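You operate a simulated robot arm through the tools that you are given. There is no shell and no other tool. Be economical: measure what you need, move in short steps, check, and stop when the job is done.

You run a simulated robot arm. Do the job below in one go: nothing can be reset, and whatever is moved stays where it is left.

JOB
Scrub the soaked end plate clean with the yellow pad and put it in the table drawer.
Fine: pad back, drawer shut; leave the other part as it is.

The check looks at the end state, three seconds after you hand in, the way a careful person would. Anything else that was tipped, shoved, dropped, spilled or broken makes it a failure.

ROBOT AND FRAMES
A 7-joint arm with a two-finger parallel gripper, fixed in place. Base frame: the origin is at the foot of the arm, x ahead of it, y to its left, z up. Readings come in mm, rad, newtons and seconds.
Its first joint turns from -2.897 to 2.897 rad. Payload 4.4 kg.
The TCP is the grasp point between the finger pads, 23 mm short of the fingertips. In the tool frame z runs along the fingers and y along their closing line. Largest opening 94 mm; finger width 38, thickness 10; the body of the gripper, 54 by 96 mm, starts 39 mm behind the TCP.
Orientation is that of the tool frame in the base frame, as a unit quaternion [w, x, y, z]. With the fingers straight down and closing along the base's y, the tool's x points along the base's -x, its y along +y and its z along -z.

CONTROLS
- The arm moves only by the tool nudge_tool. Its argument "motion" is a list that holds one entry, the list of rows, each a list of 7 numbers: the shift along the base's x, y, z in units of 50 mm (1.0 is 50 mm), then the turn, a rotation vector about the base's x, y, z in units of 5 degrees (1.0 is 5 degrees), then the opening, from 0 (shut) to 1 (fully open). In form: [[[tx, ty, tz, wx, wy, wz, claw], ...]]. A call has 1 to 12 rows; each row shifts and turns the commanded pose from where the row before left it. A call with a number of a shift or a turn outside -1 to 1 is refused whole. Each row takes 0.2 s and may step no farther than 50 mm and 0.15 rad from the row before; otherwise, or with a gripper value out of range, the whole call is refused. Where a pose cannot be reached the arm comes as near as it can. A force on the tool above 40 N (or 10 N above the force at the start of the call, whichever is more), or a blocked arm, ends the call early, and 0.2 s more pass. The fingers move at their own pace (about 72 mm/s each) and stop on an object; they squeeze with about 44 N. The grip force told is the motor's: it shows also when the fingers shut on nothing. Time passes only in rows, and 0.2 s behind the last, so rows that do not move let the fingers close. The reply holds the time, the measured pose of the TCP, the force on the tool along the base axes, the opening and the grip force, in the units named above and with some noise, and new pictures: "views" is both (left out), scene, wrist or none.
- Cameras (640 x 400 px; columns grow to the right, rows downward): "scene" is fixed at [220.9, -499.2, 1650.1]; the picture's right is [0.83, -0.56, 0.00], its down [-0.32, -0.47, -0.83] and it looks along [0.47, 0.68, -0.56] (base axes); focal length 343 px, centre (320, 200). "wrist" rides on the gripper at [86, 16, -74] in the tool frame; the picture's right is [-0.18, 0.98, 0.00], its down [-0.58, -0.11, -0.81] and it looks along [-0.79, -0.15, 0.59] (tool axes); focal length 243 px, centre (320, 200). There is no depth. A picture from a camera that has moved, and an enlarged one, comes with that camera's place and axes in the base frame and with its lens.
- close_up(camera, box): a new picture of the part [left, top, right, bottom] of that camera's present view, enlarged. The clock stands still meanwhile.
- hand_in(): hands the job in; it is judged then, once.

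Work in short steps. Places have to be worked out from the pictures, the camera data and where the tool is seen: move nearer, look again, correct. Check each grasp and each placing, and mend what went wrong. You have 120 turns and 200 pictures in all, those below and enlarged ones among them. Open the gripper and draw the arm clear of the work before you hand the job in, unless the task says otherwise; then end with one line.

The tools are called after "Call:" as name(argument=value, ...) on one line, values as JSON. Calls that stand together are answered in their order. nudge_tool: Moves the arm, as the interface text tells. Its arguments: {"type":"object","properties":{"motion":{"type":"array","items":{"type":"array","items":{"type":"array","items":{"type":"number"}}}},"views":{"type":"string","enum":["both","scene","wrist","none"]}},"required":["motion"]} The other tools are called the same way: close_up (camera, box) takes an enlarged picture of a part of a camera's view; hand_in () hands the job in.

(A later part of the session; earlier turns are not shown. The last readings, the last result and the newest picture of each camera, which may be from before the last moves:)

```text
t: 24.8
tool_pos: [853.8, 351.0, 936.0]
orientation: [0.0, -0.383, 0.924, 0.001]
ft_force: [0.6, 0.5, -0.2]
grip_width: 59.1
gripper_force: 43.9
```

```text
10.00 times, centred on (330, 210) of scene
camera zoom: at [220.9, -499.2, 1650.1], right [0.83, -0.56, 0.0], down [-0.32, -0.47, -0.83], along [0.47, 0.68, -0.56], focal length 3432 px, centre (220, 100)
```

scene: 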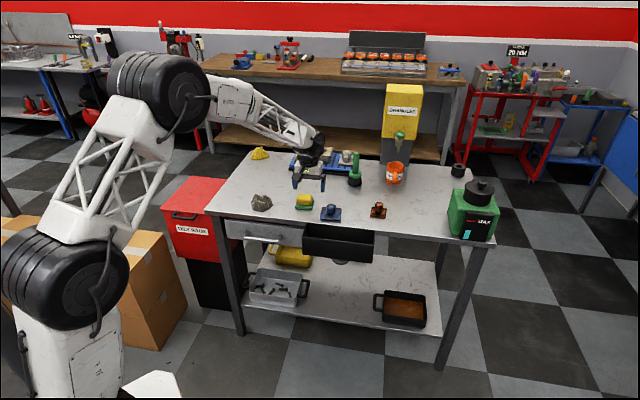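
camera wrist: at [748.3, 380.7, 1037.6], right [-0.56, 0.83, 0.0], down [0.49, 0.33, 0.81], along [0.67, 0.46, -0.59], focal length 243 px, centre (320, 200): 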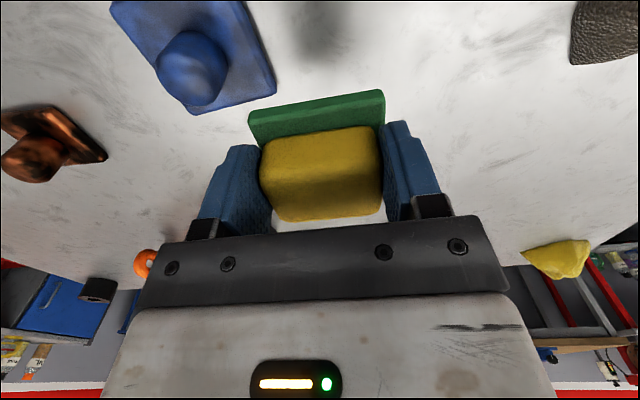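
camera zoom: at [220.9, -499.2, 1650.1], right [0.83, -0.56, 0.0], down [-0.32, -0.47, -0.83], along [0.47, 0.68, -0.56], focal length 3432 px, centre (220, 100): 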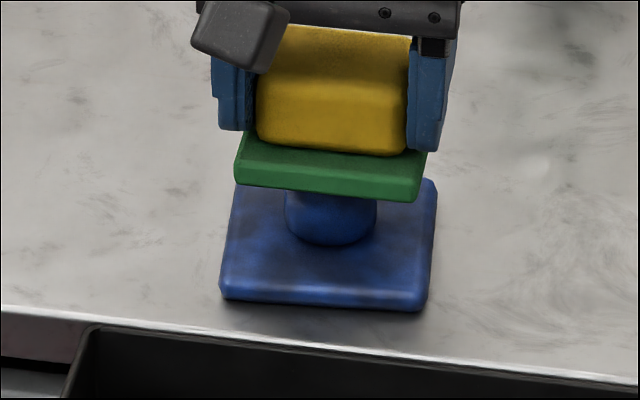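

No contact force this time; I lower 2 mm more and repeat the strokes.

Call:
nudge_tool(motion=[[[0, 0, -0.045, 0, 0, 0, 0], [0.3, -0.3, 0, 0, 0, 0, 0], [-0.3, 0.3, 0, 0, 0, 0, 0], [-0.3, 0.3, 0, 0, 0, 0, 0], [0.3, -0.3, 0, 0, 0, 0, 0], [0.25, 0.25, 0, 0, 0, 0, 0], [-0.25, -0.25, 0, 0, 0, 0, 0], [-0.25, -0.25, 0, 0, 0, 0, 0], [0.25, 0.25, 0, 0, 0, 0, 0], [0, 0, 0, 0, 0, 0, 0]]], views="none")

Call:
close_up(camera="scene", box=[305, 190, 355, 230])

```text
t: 26.0
tool_pos: [847.0, 362.0, 936.1]
orientation: [0.002, -0.384, 0.923, 0.001]
ft_force: [-1.5, 1.0, 4.3]
grip_width: 59.1
gripper_force: 44.3
stopped in row 5: the force on the tool passed its limit (the readings are from after the stop); the commanded pose is now the measured one
```

```text
10.00 times, centred on (330, 210) of scene
camera zoom: at [220.9, -499.2, 1650.1], right [0.83, -0.56, 0.0], down [-0.32, -0.47, -0.83], along [0.47, 0.68, -0.56], focal length 3432 px, centre (220, 100)
```

zoom: 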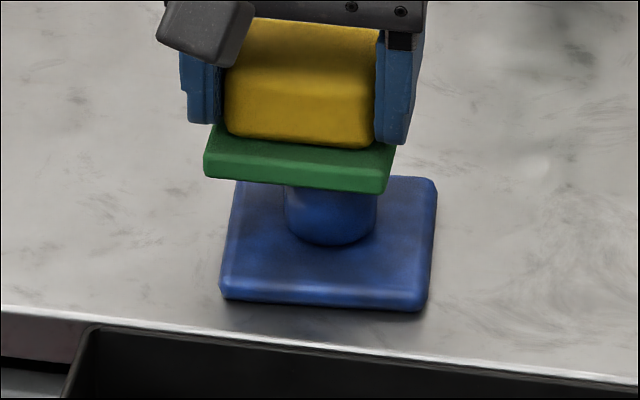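

Cleaner still; the press stopped at the limit and is now light (4 N). Continue strokes at this level.

Call:
nudge_tool(motion=[[[0.2, -0.2, -0.01, 0, 0, 0, 0], [0.2, -0.2, 0, 0, 0, 0, 0], [-0.3, 0.3, 0, 0, 0, 0, 0], [0.3, -0.3, 0, 0, 0, 0, 0], [-0.3, 0.3, 0, 0, 0, 0, 0], [0.15, -0.15, 0, 0, 0, 0, 0], [0.2, 0.2, 0, 0, 0, 0, 0], [-0.2, -0.2, 0, 0, 0, 0, 0], [-0.2, -0.2, 0, 0, 0, 0, 0], [0.2, 0.2, 0, 0, 0, 0, 0], [0, 0, 0, 0, 0, 0, 0]]], views="none")

Call:
close_up(camera="scene", box=[305, 190, 355, 230])

```text
t: 28.4
tool_pos: [859.8, 348.2, 935.1]
orientation: [0.002, -0.383, 0.924, 0.0]
ft_force: [-5.1, -8.3, 29.5]
grip_width: 59.1
gripper_force: 44.1
```

```text
10.00 times, centred on (330, 210) of scene
camera zoom: at [220.9, -499.2, 1650.1], right [0.83, -0.56, 0.0], down [-0.32, -0.47, -0.83], along [0.47, 0.68, -0.56], focal length 3432 px, centre (220, 100)
```

zoom: 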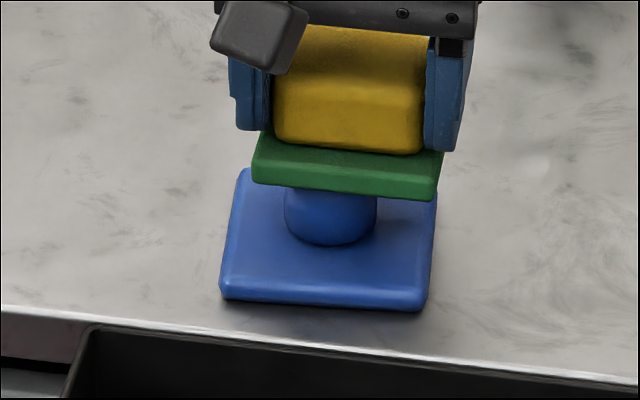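

It now looks evenly clean blue. I lift the pad and inspect on the way back.

Call:
nudge_tool(motion=[[[0, 0, 0.4, 0, 0, 0, 0], [0, 0, 0.3, 0, 0, 0, 0], [-0.4, 0.8, 0, 0, 0, 0, 0], [-0.4, 0.8, 0, 0, 0, 0, 0], [0, 0, 0, 0, 0, 0, 0]]], views="none")

Call:
close_up(camera="scene", box=[305, 190, 355, 230])

Call:
close_up(camera="wrist", box=[80, 0, 320, 140])

```text
t: 29.6
tool_pos: [821.2, 430.0, 969.1]
orientation: [0.001, -0.383, 0.924, -0.001]
ft_force: [0.2, -0.9, -1.2]
grip_width: 59.2
gripper_force: 43.8
```

```text
10.00 times, centred on (330, 210) of scene
camera zoom: at [220.9, -499.2, 1650.1], right [0.83, -0.56, 0.0], down [-0.32, -0.47, -0.83], along [0.47, 0.68, -0.56], focal length 3432 px, centre (220, 100)
```

zoom: 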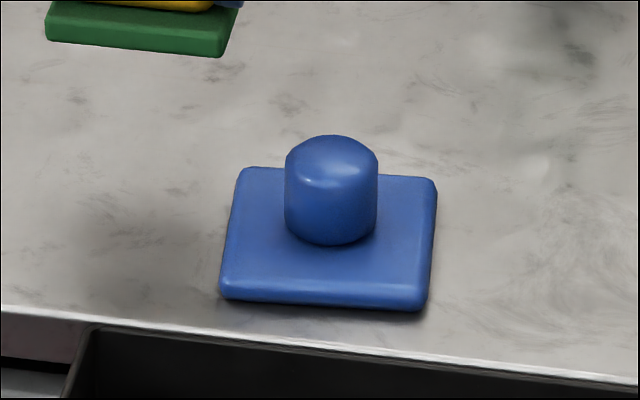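

```text
2.67 times, centred on (200, 70) of wrist
camera zoom: at [746.5, 380.5, 1043.5], right [-0.57, 0.82, 0.0], down [0.49, 0.33, 0.81], along [0.67, 0.46, -0.59], focal length 647 px, centre (640, 547)
```

zoom: 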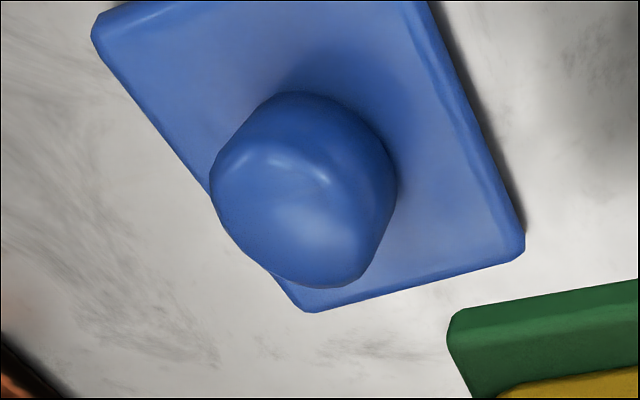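

Clean. Now return the pad to its home at TCP (800.5,464.8), lowering to ≈892.5 then checking force.

Call:
nudge_tool(motion=[[[-0.42, 0.7, 0, 0, 0, 0, 0], [0, 0, -0.7, 0, 0, 0, 0], [0, 0, -0.6, 0, 0, 0, 0], [0, 0, -0.2, 0, 0, 0, 0], [0, 0, 0, 0, 0, 0, 0]]], views="none")

```text
t: 30.8
tool_pos: [797.3, 464.8, 893.5]
orientation: [0.002, -0.383, 0.924, 0.001]
ft_force: [-0.7, 0.4, -0.7]
grip_width: 59.3
gripper_force: 44.4
```

Call:
nudge_tool(motion=[[[0.05, 0, -0.04, 0, 0, 0, 0], [0, 0, 0, 0, 0, 0, 0]]], views="none")

```text
t: 31.4
tool_pos: [802.4, 464.5, 891.3]
orientation: [0.001, -0.383, 0.924, 0.001]
ft_force: [-0.1, 1.0, -0.9]
grip_width: 58.8
gripper_force: 43.9
```

No contact yet; lower 1 mm more, then release and rise.

Call:
nudge_tool(motion=[[[-0.02, 0, -0.02, 0, 0, 0, 0], [0, 0, 0, 0, 0, 0, 0]]], views="none")

Call:
nudge_tool(motion=[[[0, 0, 0, 0, 0, 0, 1], [0, 0, 0, 0, 0, 0, 1], [0, 0, 0, 0, 0, 0, 1], [0, 0, 0.5, 0, 0, 0, 1], [0, 0, 0.9, 0, 0, 0, 1], [0, 0, 0, 0, 0, 0, 1]]])

```text
t: 32.0
tool_pos: [800.4, 464.0, 890.9]
orientation: [0.0, -0.383, 0.924, 0.0]
ft_force: [-0.4, 0.1, -0.3]
grip_width: 59.0
gripper_force: 44.7
```

```text
t: 33.4
tool_pos: [797.8, 461.3, 963.0]
orientation: [0.001, -0.384, 0.923, 0.0]
ft_force: [0.8, 0.1, -0.8]
grip_width: 94.0
gripper_force: 0.0
camera wrist: at [723.7, 413.0, 1037.7], right [-0.57, 0.82, 0.0], down [0.49, 0.33, 0.81], along [0.67, 0.46, -0.59], focal length 243 px, centre (320, 200)
```

scene: 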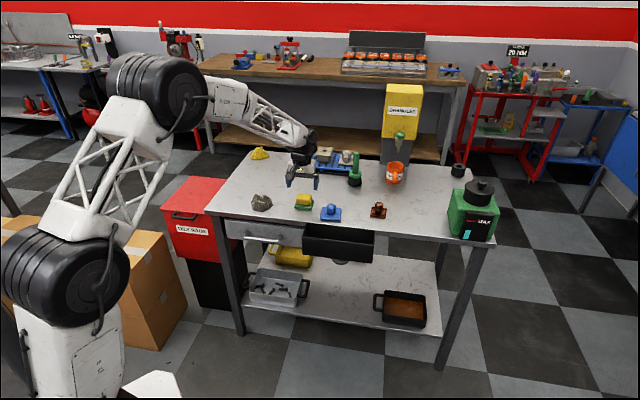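
wrist: 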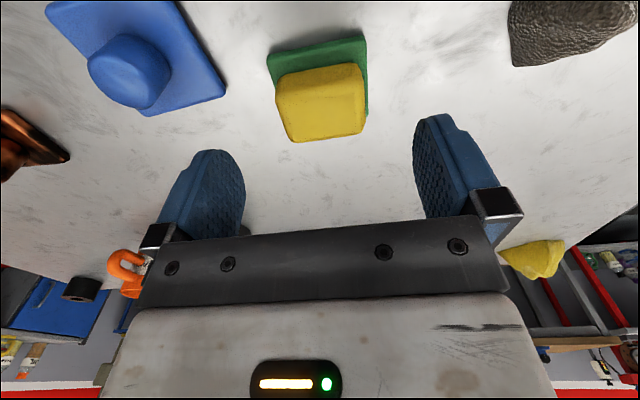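

Pad is back in place. Next the drawer: from the scene its face spans s≈−49…277 (along the table edge) with a bar handle around n≈745, z≈788. I back off in front of the drawer to look at the handle.

Call:
nudge_tool(motion=[[[-0.84, -0.34, 0.2, 0, 0, 0, 1], [-0.84, -0.34, 0, 0, 0, 0, 1], [-0.84, -0.34, 0, 0, 0, 0, 1], [-0.84, -0.34, 0, 0, 0, 0, 1], [-0.84, -0.34, 0, 0, 0, 0, 1], [-0.84, -0.34, 0, 0, 0, 0, 1], [-0.84, -0.34, -0.4, 0, 0, 0, 1], [0, 0, -0.8, 0, 0, 0, 1], [0, 0, 0, 0, 0, 0, 1]]])

```text
t: 35.4
tool_pos: [502.9, 343.7, 909.1]
orientation: [0.001, -0.383, 0.924, 0.001]
ft_force: [0.3, -0.4, -0.2]
grip_width: 93.7
gripper_force: 0.1
camera wrist: at [428.7, 294.4, 984.7], right [-0.57, 0.82, 0.0], down [0.49, 0.33, 0.81], along [0.67, 0.46, -0.59], focal length 243 px, centre (320, 200)
```

scene: 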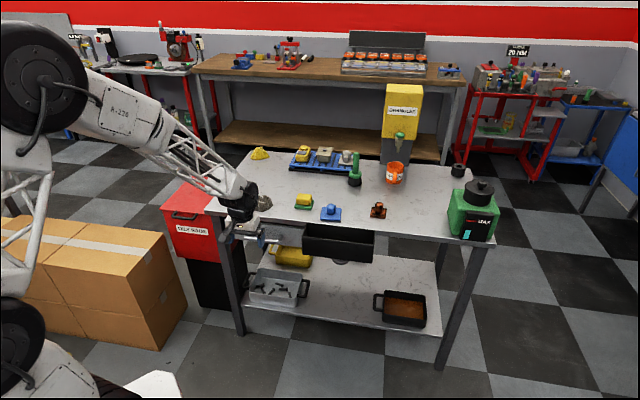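
wrist: 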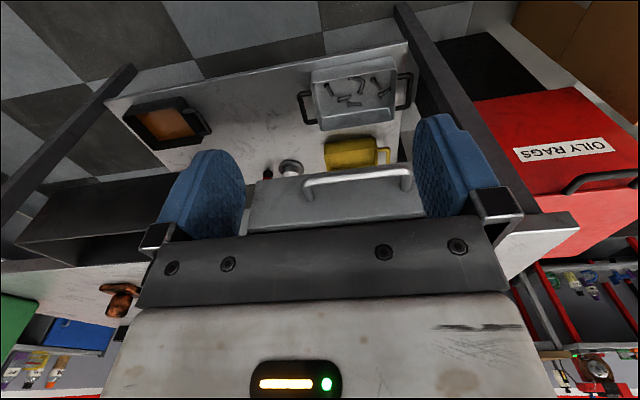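

Call:
close_up(camera="wrist", box=[220, 130, 440, 250])

Call:
close_up(camera="wrist", box=[0, 130, 280, 280])

```text
2.91 times, centred on (330, 190) of wrist
camera zoom: at [428.7, 294.4, 984.7], right [-0.57, 0.82, 0.0], down [0.49, 0.33, 0.81], along [0.67, 0.46, -0.59], focal length 706 px, centre (291, 229)
```

zoom: 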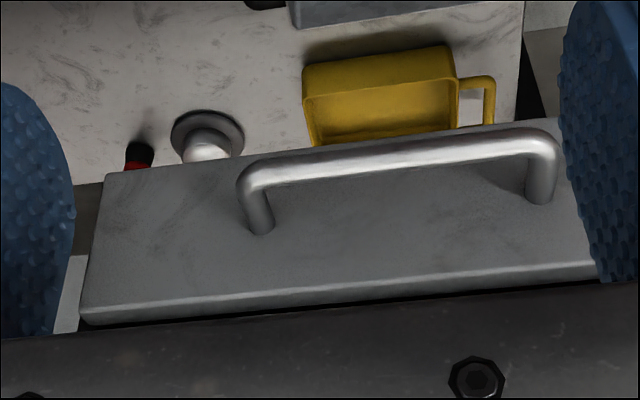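

```text
2.29 times, centred on (140, 205) of wrist
camera zoom: at [428.7, 294.4, 984.7], right [-0.57, 0.82, 0.0], down [0.49, 0.33, 0.81], along [0.67, 0.46, -0.59], focal length 555 px, centre (731, 189)
```

zoom: 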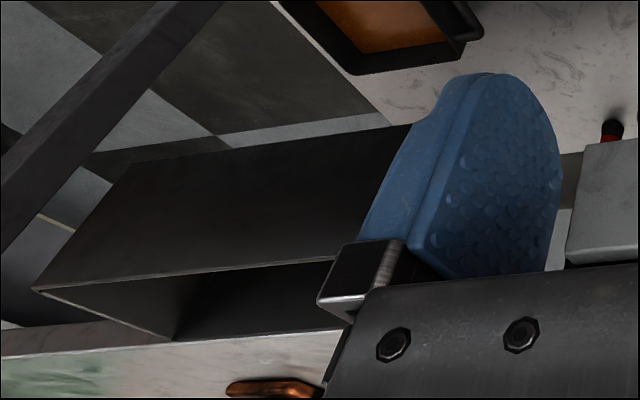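

Handle posts look to be at s≈28…160, z≈775, bar n≈745–758. I tilt the tool 45° forward (fingers forward-down, closing in the vertical plane... the bar runs along the edge, so I'll also need to roll the closing line) — first the pitch and a look.

Call:
nudge_tool(motion=[[[0, 0.06, -0.15, 0.707, -0.707, 0, 1], [0, 0.06, -0.15, 0.707, -0.707, 0, 1], [0, 0.06, -0.15, 0.707, -0.707, 0, 1], [0, 0.06, -0.15, 0.707, -0.707, 0, 1], [0, 0.06, -0.15, 0.707, -0.707, 0, 1], [0, 0.06, -0.15, 0.707, -0.707, 0, 1], [0, 0.06, -0.15, 0.707, -0.707, 0, 1], [0, 0.06, -0.15, 0.707, -0.707, 0, 1], [0, 0.06, -0.15, 0.707, -0.707, 0, 1], [0, 0, 0, 0, 0, 0, 1]]])

```text
t: 37.6
tool_pos: [505.6, 373.1, 844.2]
orientation: [0.355, -0.354, 0.853, 0.147]
ft_force: [1.1, 0.8, 2.3]
grip_width: 93.9
gripper_force: 0.0
camera wrist: at [413.2, 303.4, 835.8], right [-0.6, 0.79, 0.13], down [-0.04, -0.19, 0.98], along [0.8, 0.59, 0.15], focal length 243 px, centre (320, 200)
```

scene: 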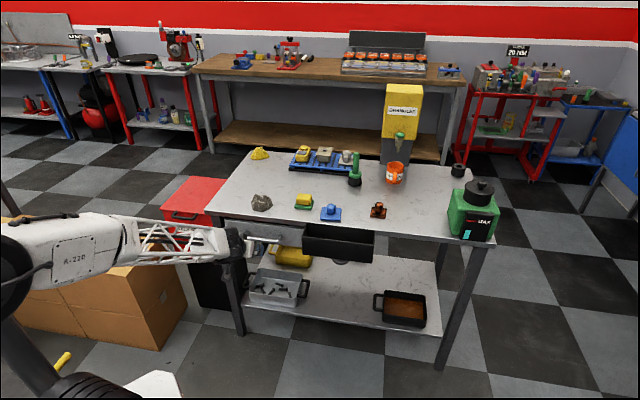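
wrist: 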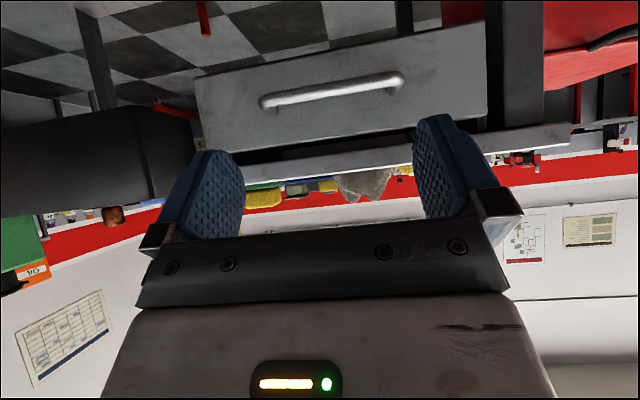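

Triangulated: bar at n≈758, s≈90, z≈770, face at n≈800. The closing line must be perpendicular to the bar, so I pitch to ~70° and roll 90° about the tool axis, staying back at n≈620.

Call:
nudge_tool(motion=[[[0, 0, -0.1, 0.707, -0.707, 0, 1], [0, 0, -0.1, 0.707, -0.707, 0, 1], [0, 0, -0.1, 0.707, -0.707, 0, 1], [0, 0, -0.1, 0.707, -0.707, 0, 1], [0, 0, -0.1, 0.707, -0.707, 0, 1], [0, 0, -0.1, 0.664, 0.664, -0.342, 1], [0, 0, -0.1, 0.664, 0.664, -0.342, 1], [0, 0, 0, 0.664, 0.664, -0.342, 1], [0, 0, 0, 0.664, 0.664, -0.342, 1], [0, 0, 0, 0.664, 0.664, -0.342, 1], [0, 0, 0, 0.664, 0.664, -0.342, 1], [0, 0, 0, 0, 0, 0, 1]]])

```text
t: 40.2
tool_pos: [500.3, 375.4, 810.7]
orientation: [0.421, -0.126, 0.823, 0.36]
ft_force: [0.0, 0.2, 0.1]
grip_width: 94.0
gripper_force: 0.1
out of reach, approached as far as the arm can: row 2
camera wrist: at [392.9, 343.5, 780.0], right [-0.39, 0.68, 0.62], down [-0.07, -0.7, 0.71], along [0.92, 0.23, 0.32], focal length 243 px, centre (320, 200)
```

scene: 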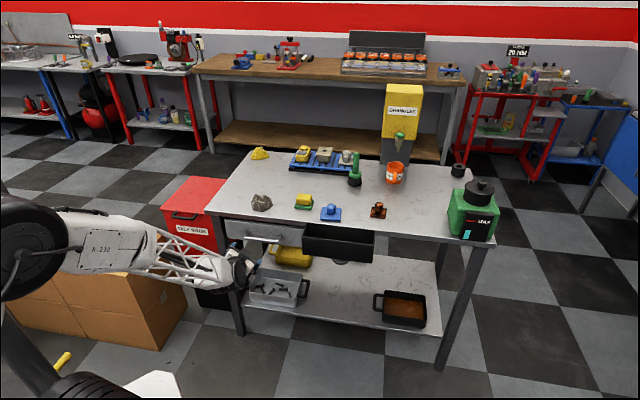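
wrist: 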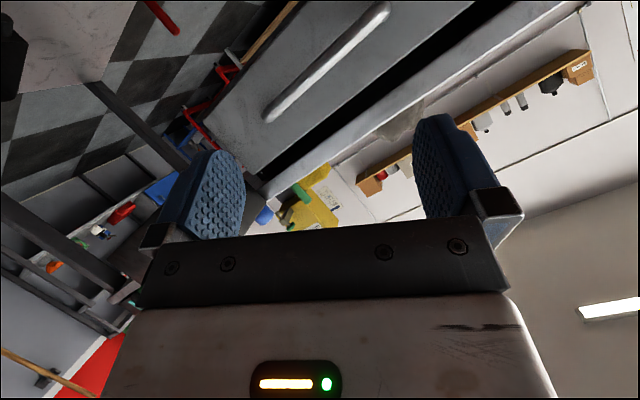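

Tool is now pitched ~67°, rolled ~30°. Continue the roll by 60° about its own axis.

Call:
nudge_tool(motion=[[[0, 0, 0, 0.602, 0.699, -0.386, 1], [0, 0, 0, 0.602, 0.699, -0.386, 1], [0, 0, 0, 0.602, 0.699, -0.386, 1], [0, 0, 0, 0.602, 0.699, -0.386, 1], [0, 0, 0, 0.602, 0.699, -0.386, 1], [0, 0, 0, 0.602, 0.699, -0.386, 1], [0, 0, 0, 0.602, 0.699, -0.386, 1], [0, 0, 0, 0.602, 0.699, -0.386, 1], [0, 0, 0, 0.602, 0.699, -0.386, 1], [0, 0, 0, 0.602, 0.699, -0.386, 1], [0, 0, 0, 0.602, 0.699, -0.386, 1], [0, 0, 0, 0.602, 0.699, -0.386, 1]]])

```text
t: 42.8
tool_pos: [500.6, 375.7, 810.4]
orientation: [0.185, 0.302, 0.775, 0.523]
ft_force: [0.2, 0.6, 0.4]
grip_width: 94.1
gripper_force: 0.2
camera wrist: at [394.0, 384.6, 858.3], right [0.41, 0.15, 0.9], down [-0.08, -0.98, 0.19], along [0.91, -0.15, -0.39], focal length 243 px, centre (320, 200)
```

scene: 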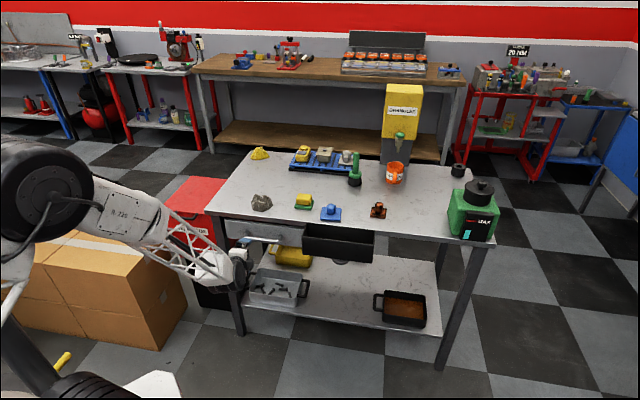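
wrist: 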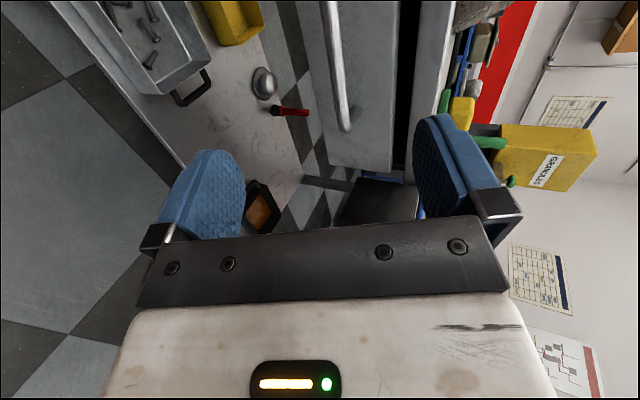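

Closing line is now in the vertical plane across the bar. Set half opening and approach to about 60 mm short of the bar.

Call:
nudge_tool(motion=[[[0.55, 0.52, -0.14, 0, 0, 0, 0.5], [0.55, 0.52, -0.14, 0, 0, 0, 0.5], [0, 0, 0, 0, 0, 0, 0.5], [0, 0, 0, 0, 0, 0, 0.5]]])

Call:
close_up(camera="scene", box=[220, 200, 320, 275])

```text
t: 43.8
tool_pos: [554.4, 425.4, 797.1]
orientation: [0.185, 0.3, 0.776, 0.522]
ft_force: [-0.1, 1.0, 0.3]
grip_width: 47.3
gripper_force: 0.1
camera wrist: at [447.7, 435.0, 843.9], right [0.41, 0.15, 0.9], down [-0.08, -0.98, 0.2], along [0.91, -0.15, -0.39], focal length 243 px, centre (320, 200)
```

scene: 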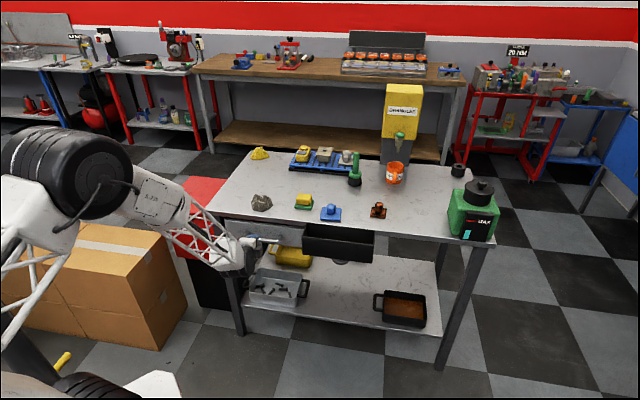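
wrist: 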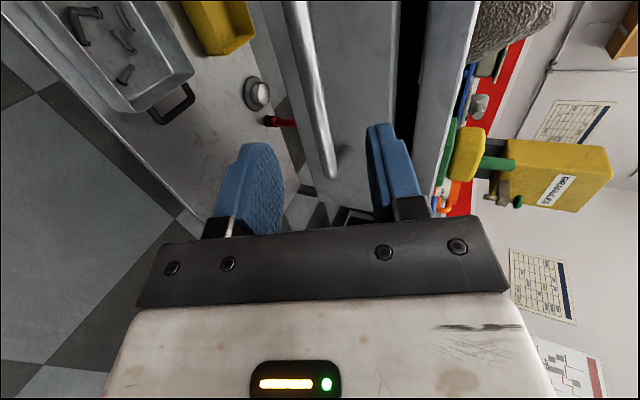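

```text
5.33 times, centred on (270, 238) of scene
camera zoom: at [220.9, -499.2, 1650.1], right [0.83, -0.56, 0.0], down [-0.32, -0.47, -0.83], along [0.47, 0.68, -0.56], focal length 1830 px, centre (587, 0)
```

zoom: 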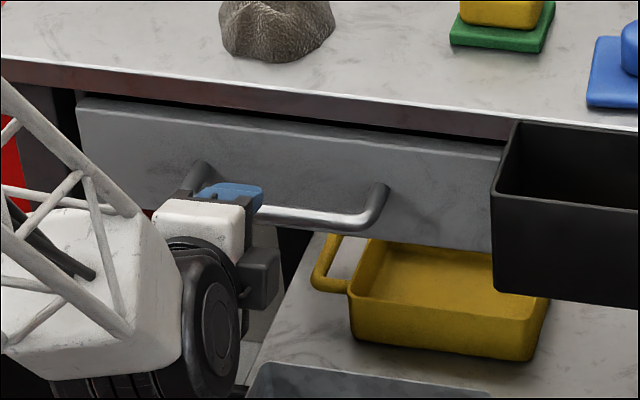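

Wrist view confirms the bar at z≈769, s 26–156, so I'm centred. Advance along the tool axis to the bar.

Call:
nudge_tool(motion=[[[0.41, 0.41, -0.24, 0, 0, 0, 0.5], [0.2, 0.2, -0.12, 0, 0, 0, 0.5], [0.21, 0.21, -0.12, 0, 0, 0, 0.5], [0, 0, 0, 0, 0, 0, 0.5]]])

Call:
close_up(camera="wrist", box=[200, 0, 460, 240])

Call:
close_up(camera="scene", box=[220, 200, 320, 275])

```text
t: 44.8
tool_pos: [596.8, 467.9, 774.1]
orientation: [0.186, 0.301, 0.776, 0.522]
ft_force: [0.8, 1.2, -0.7]
grip_width: 47.1
gripper_force: 0.0
camera wrist: at [491.1, 477.2, 820.4], right [0.41, 0.15, 0.9], down [-0.08, -0.98, 0.2], along [0.91, -0.15, -0.39], focal length 243 px, centre (320, 200)
```

scene: 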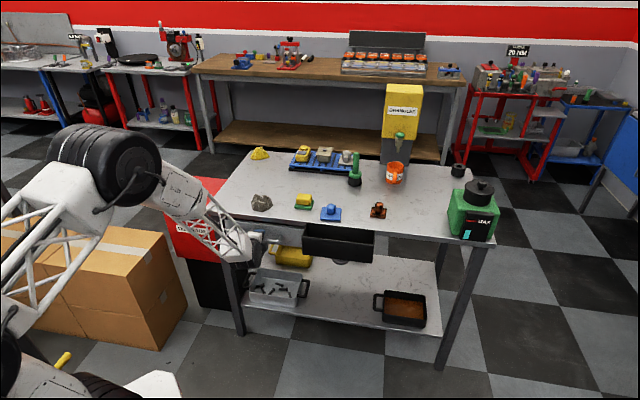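
wrist: 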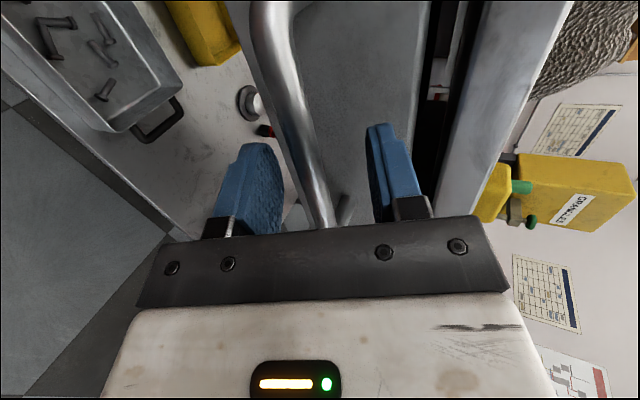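

```text
1.67 times, centred on (330, 120) of wrist
camera zoom: at [491.1, 477.2, 820.4], right [0.41, 0.15, 0.9], down [-0.08, -0.98, 0.2], along [0.91, -0.15, -0.39], focal length 404 px, centre (303, 333)
```

zoom: 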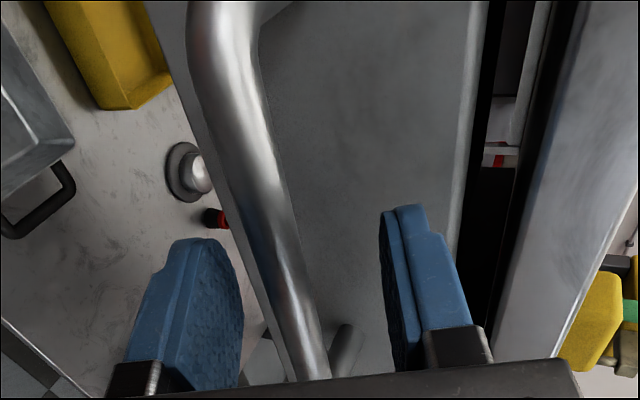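

```text
5.33 times, centred on (270, 238) of scene
camera zoom: at [220.9, -499.2, 1650.1], right [0.83, -0.56, 0.0], down [-0.32, -0.47, -0.83], along [0.47, 0.68, -0.56], focal length 1830 px, centre (587, 0)
```

zoom: 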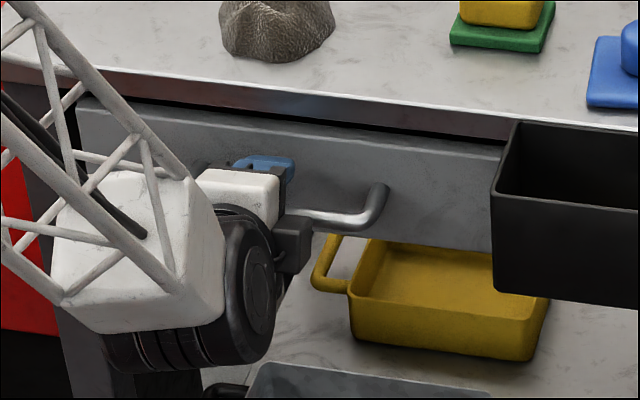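

The bar runs between the fingers. Close on it.

Call:
nudge_tool(motion=[[[0, 0, 0, 0, 0, 0, 0], [0, 0, 0, 0, 0, 0, 0], [0, 0, 0, 0, 0, 0, 0]]], views="wrist")

```text
t: 45.5
tool_pos: [594.8, 465.8, 769.3]
orientation: [0.184, 0.301, 0.778, 0.519]
ft_force: [-0.9, -0.8, -0.6]
grip_width: 13.7
gripper_force: 45.0
stopped in row 3: the force on the tool passed its limit (the readings are from after the stop); the commanded pose is now the measured one
camera wrist: at [489.1, 475.4, 816.2], right [0.41, 0.15, 0.9], down [-0.08, -0.98, 0.2], along [0.91, -0.15, -0.39], focal length 243 px, centre (320, 200)
```

wrist: 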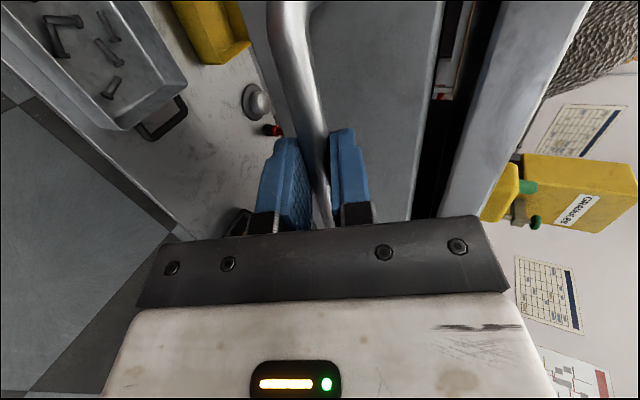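

Bar gripped (13.7 mm). Pull straight out along −n.

Call:
nudge_tool(motion=[[[-0.25, -0.25, 0, 0, 0, 0, 0], [-0.35, -0.35, 0, 0, 0, 0, 0], [-0.35, -0.35, 0, 0, 0, 0, 0], [-0.35, -0.35, 0, 0, 0, 0, 0], [0, 0, 0, 0, 0, 0, 0]]])

```text
t: 46.1
tool_pos: [569.0, 439.4, 768.8]
orientation: [0.185, 0.304, 0.778, 0.517]
ft_force: [6.1, -3.5, -2.1]
grip_width: 13.8
gripper_force: 45.3
stopped in row 3: the force on the tool passed its limit (the readings are from after the stop); the commanded pose is now the measured one
camera wrist: at [462.5, 449.5, 816.4], right [0.42, 0.15, 0.9], down [-0.08, -0.98, 0.2], along [0.91, -0.16, -0.39], focal length 243 px, centre (320, 200)
```

scene: 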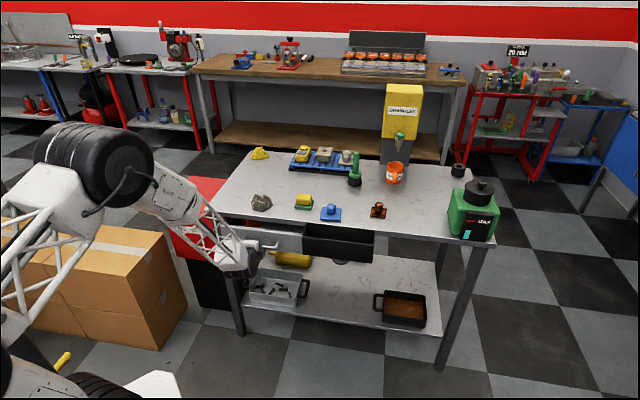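
wrist: 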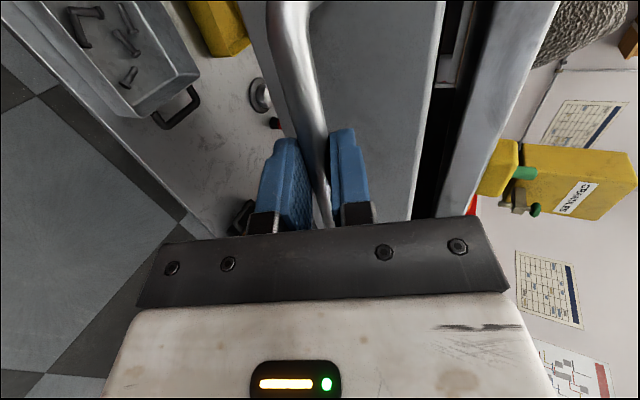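

It opened ~37 mm, but the force limit tripped; continue in slower steps.

Call:
nudge_tool(motion=[[[-0.1, -0.1, 0, 0, 0, 0, 0], [-0.16, -0.16, 0, 0, 0, 0, 0], [-0.16, -0.16, 0, 0, 0, 0, 0], [-0.16, -0.16, 0, 0, 0, 0, 0], [-0.16, -0.16, 0, 0, 0, 0, 0], [-0.16, -0.16, 0, 0, 0, 0, 0], [-0.16, -0.16, 0, 0, 0, 0, 0], [-0.16, -0.16, 0, 0, 0, 0, 0], [-0.16, -0.16, 0, 0, 0, 0, 0], [-0.16, -0.16, 0, 0, 0, 0, 0], [-0.1, -0.1, 0, 0, 0, 0, 0], [0, 0, 0, 0, 0, 0, 0]]], views="scene")

```text
t: 48.7
tool_pos: [487.3, 357.8, 769.6]
orientation: [0.185, 0.303, 0.778, 0.518]
ft_force: [-21.4, 22.2, 9.4]
grip_width: 13.7
gripper_force: 45.2
```

scene: 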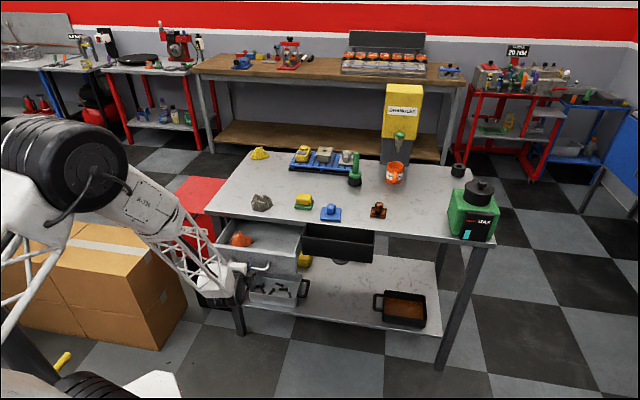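

Call:
close_up(camera="scene", box=[210, 205, 330, 290])

Call:
nudge_tool(motion=[[[-0.03, 0.03, 0, 0, 0, 0, 0], [0, 0, 0, 0, 0, 0, 0]]], views="none")

```text
4.71 times, centred on (270, 248) of scene
camera zoom: at [220.9, -499.2, 1650.1], right [0.83, -0.56, 0.0], down [-0.32, -0.47, -0.83], along [0.47, 0.68, -0.56], focal length 1615 px, centre (555, -24)
```

zoom: 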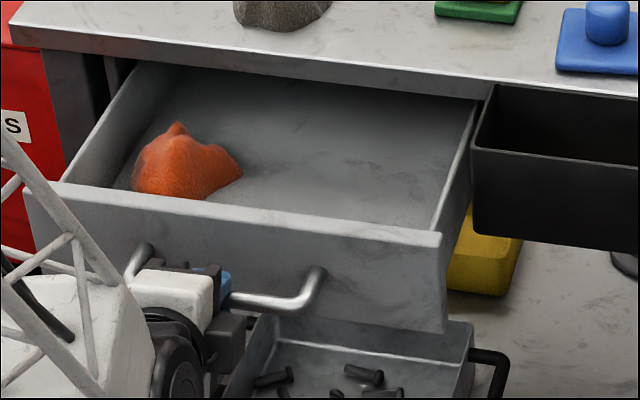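

```text
t: 49.3
tool_pos: [487.5, 358.3, 769.5]
orientation: [0.185, 0.306, 0.777, 0.519]
ft_force: [27.4, -26.9, 14.1]
grip_width: 13.3
gripper_force: 45.1
```

Drawer is open ~150 mm, with an orange rag at its left-front; its right side is free. I release the handle and back away along the tool axis.

Call:
nudge_tool(motion=[[[0.015, -0.015, 0, 0, 0, 0, 0.1], [0, 0, 0, 0, 0, 0, 0.5], [0, 0, 0, 0, 0, 0, 0.5], [0, 0, 0, 0, 0, 0, 0.5], [-0.3, -0.3, 0.18, 0, 0, 0, 0.5], [-0.46, -0.46, 0.27, 0, 0, 0, 0.5], [-0.3, -0.3, 0.3, 0, 0, 0, 0.5], [0, 0, 0.9, 0, 0, 0, 0.5], [0, 0, 0.9, 0, 0, 0, 0.5], [0, 0, 0, 0, 0, 0, 0.5]]], views="scene")

```text
t: 51.5
tool_pos: [432.1, 306.6, 897.3]
orientation: [0.185, 0.304, 0.778, 0.518]
ft_force: [-0.1, -0.1, 0.6]
grip_width: 47.0
gripper_force: 0.0
```

scene: 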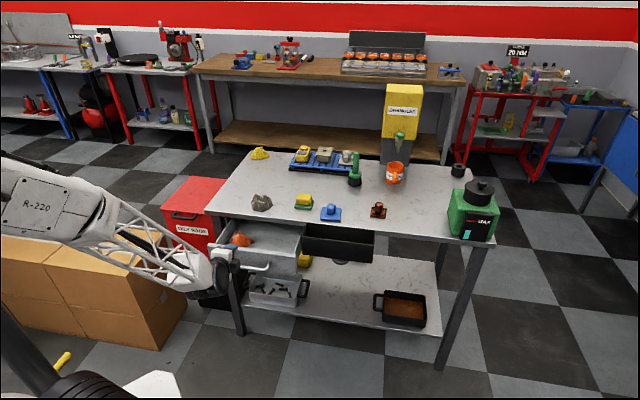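

Clear of the handle. Roll back −90° about the tool axis while rising.

Call:
nudge_tool(motion=[[[0, 0, 0.2, -0.603, -0.699, 0.384, 1], [0, 0, 0.2, -0.603, -0.699, 0.384, 1], [0, 0, 0.2, -0.603, -0.699, 0.384, 1], [0, 0, 0.2, -0.603, -0.699, 0.384, 1], [0, 0, 0.2, -0.603, -0.699, 0.384, 1], [0, 0, 0.2, -0.603, -0.699, 0.384, 1], [0, 0, 0.2, -0.603, -0.699, 0.384, 1], [0, 0, 0.2, -0.603, -0.699, 0.384, 1], [0, 0, 0.2, -0.603, -0.699, 0.384, 1], [0, 0, 0.2, -0.603, -0.699, 0.384, 1], [0, 0, 0, -0.603, -0.699, 0.384, 1], [0, 0, 0, -0.603, -0.699, 0.384, 1]]], views="none")

Call:
nudge_tool(motion=[[[0, 0, 0, -0.603, -0.699, 0.384, 1], [0, 0, 0, -0.603, -0.699, 0.384, 1], [0, 0, 0, -0.603, -0.699, 0.384, 1], [0, 0, 0, -0.603, -0.699, 0.384, 1], [0, 0, 0, -0.603, -0.699, 0.384, 1], [0, 0, 0, -0.603, -0.699, 0.384, 1], [0.3, 0, 0, -0.707, 0.707, 0, 1], [0.3, 0, 0, -0.707, 0.707, 0, 1], [0.3, 0, 0, -0.707, 0.707, 0, 1], [0.3, 0, 0, -0.707, 0.707, 0, 1], [0.3, 0, 0, -0.707, 0.707, 0, 1], [0.3, 0, 0, -0.707, 0.707, 0, 1]]], views="none")

Call:
nudge_tool(motion=[[[0.3, 0, 0, -0.707, 0.707, 0, 1], [0.3, 0, 0, -0.707, 0.707, 0, 1], [0.3, 0, 0, -0.707, 0.707, 0, 1], [0.3, 0, 0, -0.707, 0.707, 0, 1], [0.3, 0, 0, -0.707, 0.707, 0, 1], [0.3, 0, 0, -0.707, 0.707, 0, 1], [0.3, 0, 0, -0.707, 0.707, 0, 1], [0, 0, 0, 0, 0, 0, 1]]])

```text
t: 54.1
tool_pos: [433.2, 304.7, 996.9]
orientation: [0.423, -0.122, 0.824, 0.356]
ft_force: [-0.6, -0.1, 0.3]
grip_width: 93.9
gripper_force: 0.1
```

```text
t: 56.7
tool_pos: [522.9, 303.6, 998.2]
orientation: [0.287, -0.368, 0.872, 0.148]
ft_force: [2.1, -0.7, -5.7]
grip_width: 93.8
gripper_force: 0.0
```

```text
t: 58.5
tool_pos: [629.2, 303.3, 998.4]
orientation: [0.01, -0.381, 0.924, 0.034]
ft_force: [-0.6, -0.4, 1.0]
grip_width: 94.1
gripper_force: 0.1
camera wrist: at [554.9, 248.6, 1070.0], right [-0.56, 0.83, 0.06], down [0.5, 0.27, 0.82], along [0.66, 0.49, -0.56], focal length 243 px, centre (320, 200)
```

scene: 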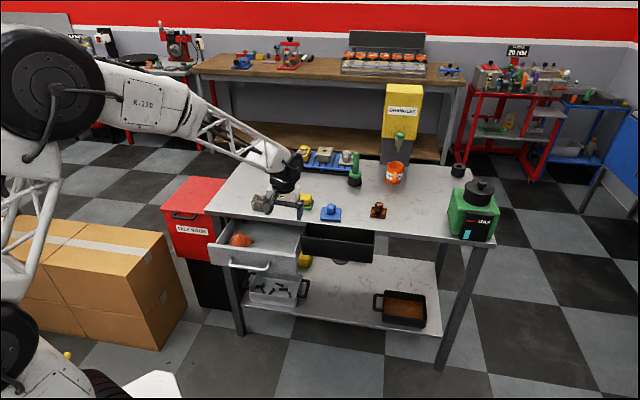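
wrist: 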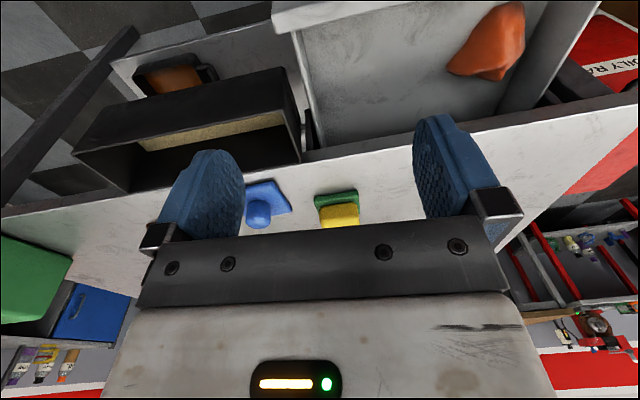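

Residual tilt ≈4°, which I correct, then go above the cleaned part at (852,351).

Call:
nudge_tool(motion=[[[0.9, 0.19, 0, -0.4, -0.04, 0, 1], [0.9, 0.19, 0, -0.4, -0.04, 0, 1], [0.9, 0.19, 0, 0, 0, 0, 1], [0.9, 0.19, -0.4, 0, 0, 0, 1], [0.86, 0.19, -0.8, 0, 0, 0, 1], [0, 0, 0, 0, 0, 0, 1]]], views="wrist")

Call:
close_up(camera="scene", box=[290, 160, 370, 220])

```text
refused: row 4 steps farther than a row can; nothing moved
```

```text
6.67 times, centred on (330, 190) of scene
camera zoom: at [220.9, -499.2, 1650.1], right [0.83, -0.56, 0.0], down [-0.32, -0.47, -0.83], along [0.47, 0.68, -0.56], focal length 2288 px, centre (253, 267)
```

zoom: 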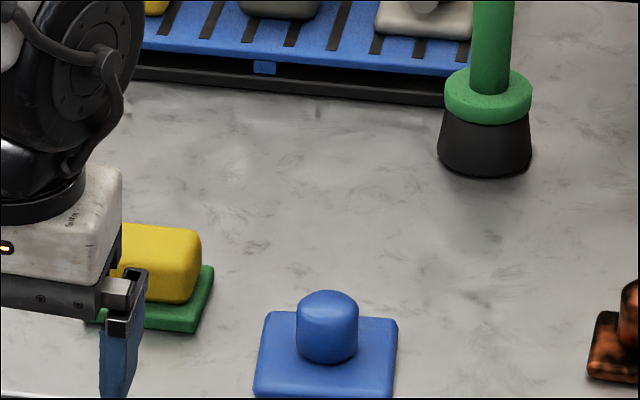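

One row was too long; same path in allowed steps.

Call:
nudge_tool(motion=[[[0.9, 0.19, 0, -0.4, -0.04, 0, 1], [0.9, 0.19, 0, -0.4, -0.04, 0, 1], [0.9, 0.19, 0, 0, 0, 0, 1], [0.9, 0.19, 0, 0, 0, 0, 1], [0.86, 0.19, 0, 0, 0, 0, 1], [0, 0, -0.8, 0, 0, 0, 1], [0, 0, -0.5, 0, 0, 0, 1], [0, 0, 0, 0, 0, 0, 1]]], views="wrist")

Call:
close_up(camera="scene", box=[290, 160, 370, 220])

```text
t: 60.3
tool_pos: [852.5, 351.0, 932.9]
orientation: [0.0, -0.38, 0.925, 0.001]
ft_force: [0.0, 0.2, 0.6]
grip_width: 93.7
gripper_force: 0.0
camera wrist: at [778.5, 302.2, 1007.4], right [-0.56, 0.83, 0.0], down [0.49, 0.33, 0.81], along [0.67, 0.45, -0.59], focal length 243 px, centre (320, 200)
```

wrist: 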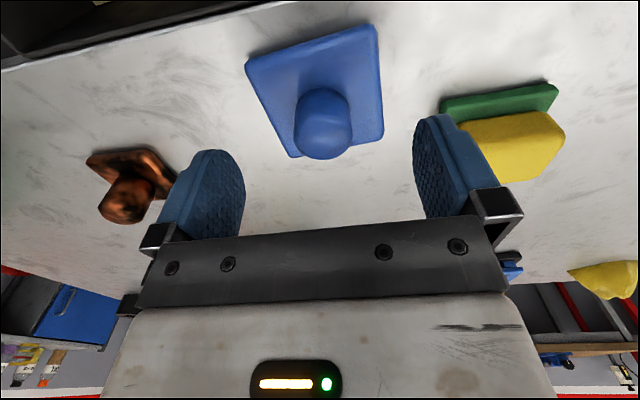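

```text
6.67 times, centred on (330, 190) of scene
camera zoom: at [220.9, -499.2, 1650.1], right [0.83, -0.56, 0.0], down [-0.32, -0.47, -0.83], along [0.47, 0.68, -0.56], focal length 2288 px, centre (253, 267)
```

zoom: 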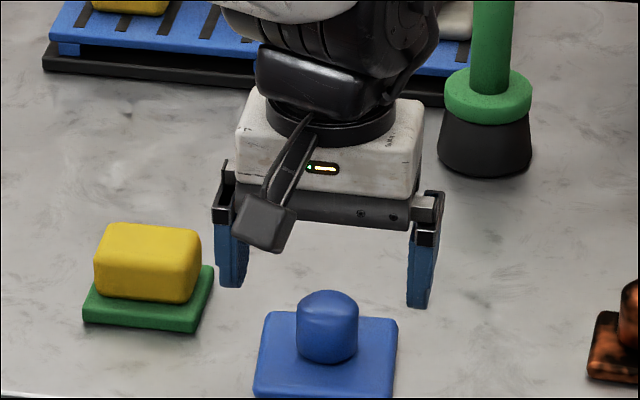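

Aligned as in the first grasp. Descend, close on the knob and lift.

Call:
nudge_tool(motion=[[[0, 0, -0.5, 0, 0, 0, 1], [0, 0, -0.38, 0, 0, 0, 1], [0, 0, 0, 0, 0, 0, 0], [0, 0, 0, 0, 0, 0, 0], [0, 0, 0, 0, 0, 0, 0], [0, 0, 0, 0, 0, 0, 0], [0, 0, 0.6, 0, 0, 0, 0], [0, 0, 0.8, 0, 0, 0, 0], [0, 0, 0, 0, 0, 0, 0]]], views="wrist")

```text
t: 62.3
tool_pos: [850.6, 356.3, 956.6]
orientation: [-0.001, -0.38, 0.925, 0.001]
ft_force: [-0.2, 0.6, -0.9]
grip_width: 35.1
gripper_force: 44.4
camera wrist: at [776.4, 306.4, 1031.5], right [-0.56, 0.83, 0.0], down [0.49, 0.33, 0.81], along [0.67, 0.45, -0.59], focal length 243 px, centre (320, 200)
```

wrist: 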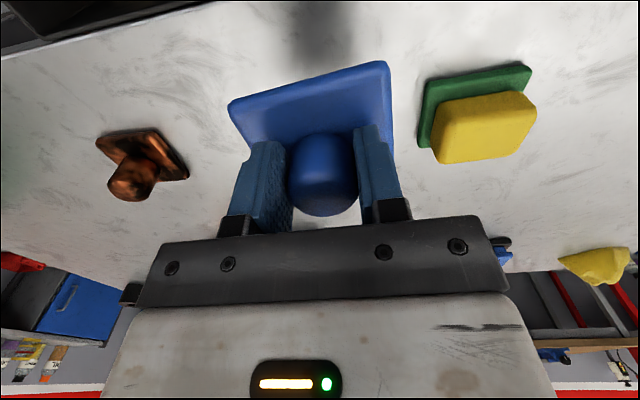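

Part is held (35.1 mm). Carry it at this height over the drawer's free right side, target n≈722, s≈160 → (624,397).

Call:
nudge_tool(motion=[[[-0.91, 0.165, 0.1, 0, 0, 0, 0], [-0.91, 0.165, 0, 0, 0, 0, 0], [-0.91, 0.165, 0, 0, 0, 0, 0], [-0.91, 0.165, 0, 0, 0, 0, 0], [-0.9, 0.165, 0, 0, 0, 0, 0], [0, 0, 0, 0, 0, 0, 0]]])

Call:
close_up(camera="scene", box=[200, 180, 340, 280])

```text
t: 63.7
tool_pos: [621.7, 394.2, 959.1]
orientation: [-0.001, -0.38, 0.925, 0.0]
ft_force: [-0.6, -0.6, -1.8]
grip_width: 34.9
gripper_force: 44.3
camera wrist: at [546.6, 346.0, 1034.1], right [-0.56, 0.83, 0.0], down [0.49, 0.33, 0.81], along [0.67, 0.45, -0.59], focal length 243 px, centre (320, 200)
```

scene: 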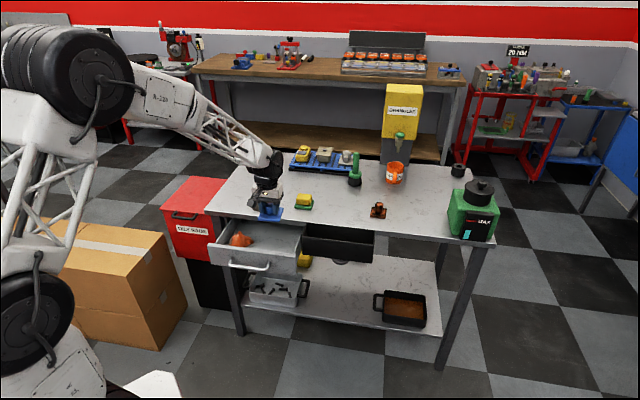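
wrist: 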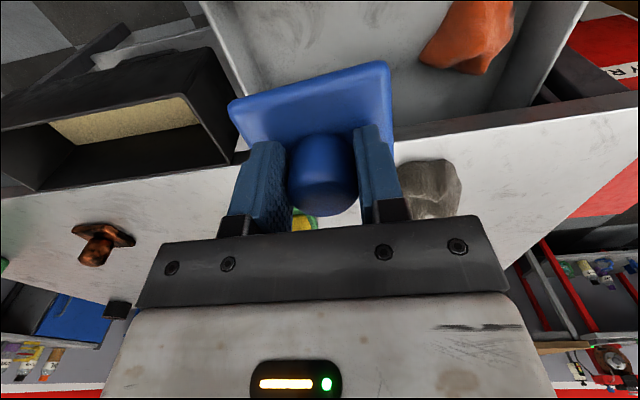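

```text
4.00 times, centred on (270, 230) of scene
camera zoom: at [220.9, -499.2, 1650.1], right [0.83, -0.56, 0.0], down [-0.32, -0.47, -0.83], along [0.47, 0.68, -0.56], focal length 1373 px, centre (520, 80)
```

zoom: 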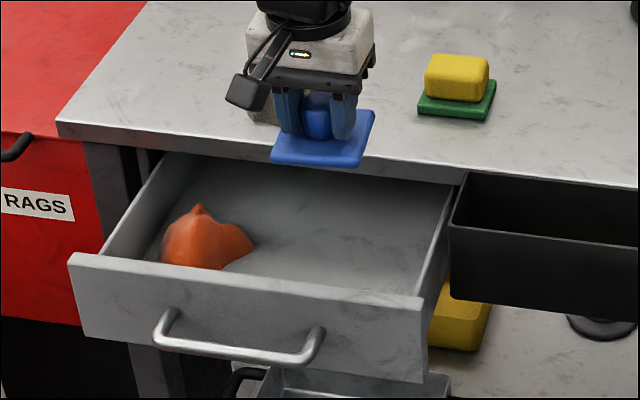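

Position is over the free right part of the drawer. Lower to z≈850 and check the clearances.

Call:
nudge_tool(motion=[[[0, 0, -0.73, 0, 0, 0, 0], [0, 0, -0.73, 0, 0, 0, 0], [0, 0, -0.7, 0, 0, 0, 0], [0, 0, 0, 0, 0, 0, 0]]], views="wrist")

Call:
close_up(camera="scene", box=[200, 180, 340, 280])

```text
t: 64.7
tool_pos: [622.1, 394.2, 854.0]
orientation: [0.0, -0.38, 0.925, 0.0]
ft_force: [0.5, 0.5, -2.1]
grip_width: 34.9
gripper_force: 44.0
camera wrist: at [548.5, 344.9, 929.1], right [-0.56, 0.83, 0.0], down [0.49, 0.33, 0.81], along [0.67, 0.45, -0.59], focal length 243 px, centre (320, 200)
```

wrist: 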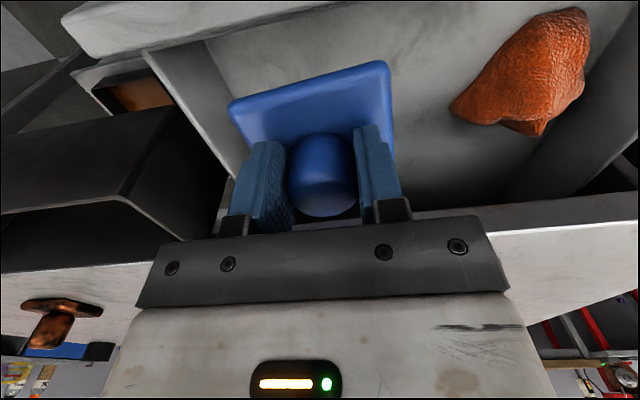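

```text
4.00 times, centred on (270, 230) of scene
camera zoom: at [220.9, -499.2, 1650.1], right [0.83, -0.56, 0.0], down [-0.32, -0.47, -0.83], along [0.47, 0.68, -0.56], focal length 1373 px, centre (520, 80)
```

zoom: 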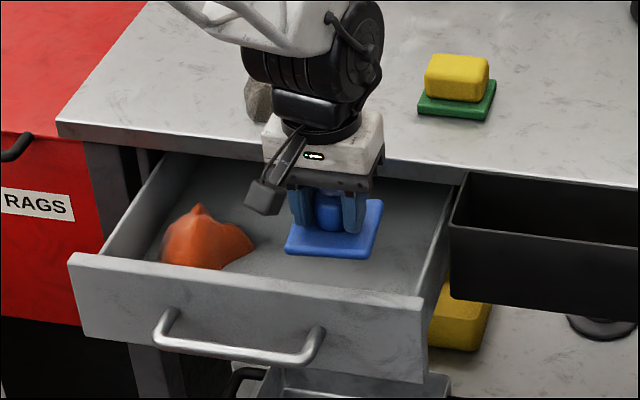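

Clear of the walls and rag. Lower further in moderate steps until contact with the drawer floor.

Call:
nudge_tool(motion=[[[0, 0, -0.5, 0, 0, 0, 0], [0, 0, -0.4, 0, 0, 0, 0], [0, 0, 0, 0, 0, 0, 0]]], views="none")

Call:
close_up(camera="scene", box=[200, 180, 340, 280])

```text
t: 65.5
tool_pos: [622.2, 394.5, 810.2]
orientation: [0.0, -0.38, 0.925, 0.0]
ft_force: [0.9, -0.2, -1.7]
grip_width: 35.2
gripper_force: 44.3
```

```text
4.00 times, centred on (270, 230) of scene
camera zoom: at [220.9, -499.2, 1650.1], right [0.83, -0.56, 0.0], down [-0.32, -0.47, -0.83], along [0.47, 0.68, -0.56], focal length 1373 px, centre (520, 80)
```

zoom: 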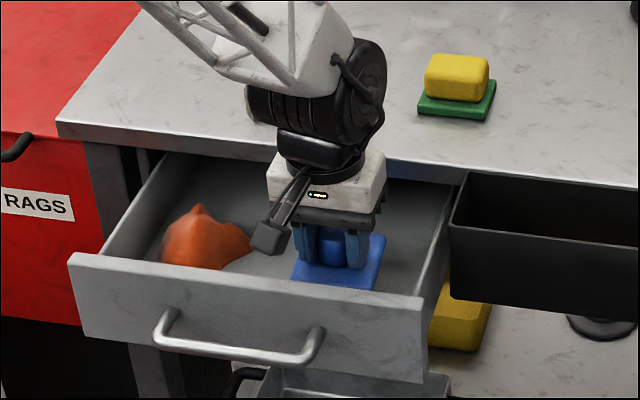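

Call:
nudge_tool(motion=[[[0, 0, -0.15, 0, 0, 0, 0], [0, 0, -0.15, 0, 0, 0, 0], [0, 0, -0.1, 0, 0, 0, 0], [0, 0, 0, 0, 0, 0, 0]]], views="none")

```text
t: 66.5
tool_pos: [622.8, 393.2, 791.6]
orientation: [0.0, -0.38, 0.925, 0.001]
ft_force: [-0.4, 0.5, -2.9]
grip_width: 35.1
gripper_force: 43.8
```

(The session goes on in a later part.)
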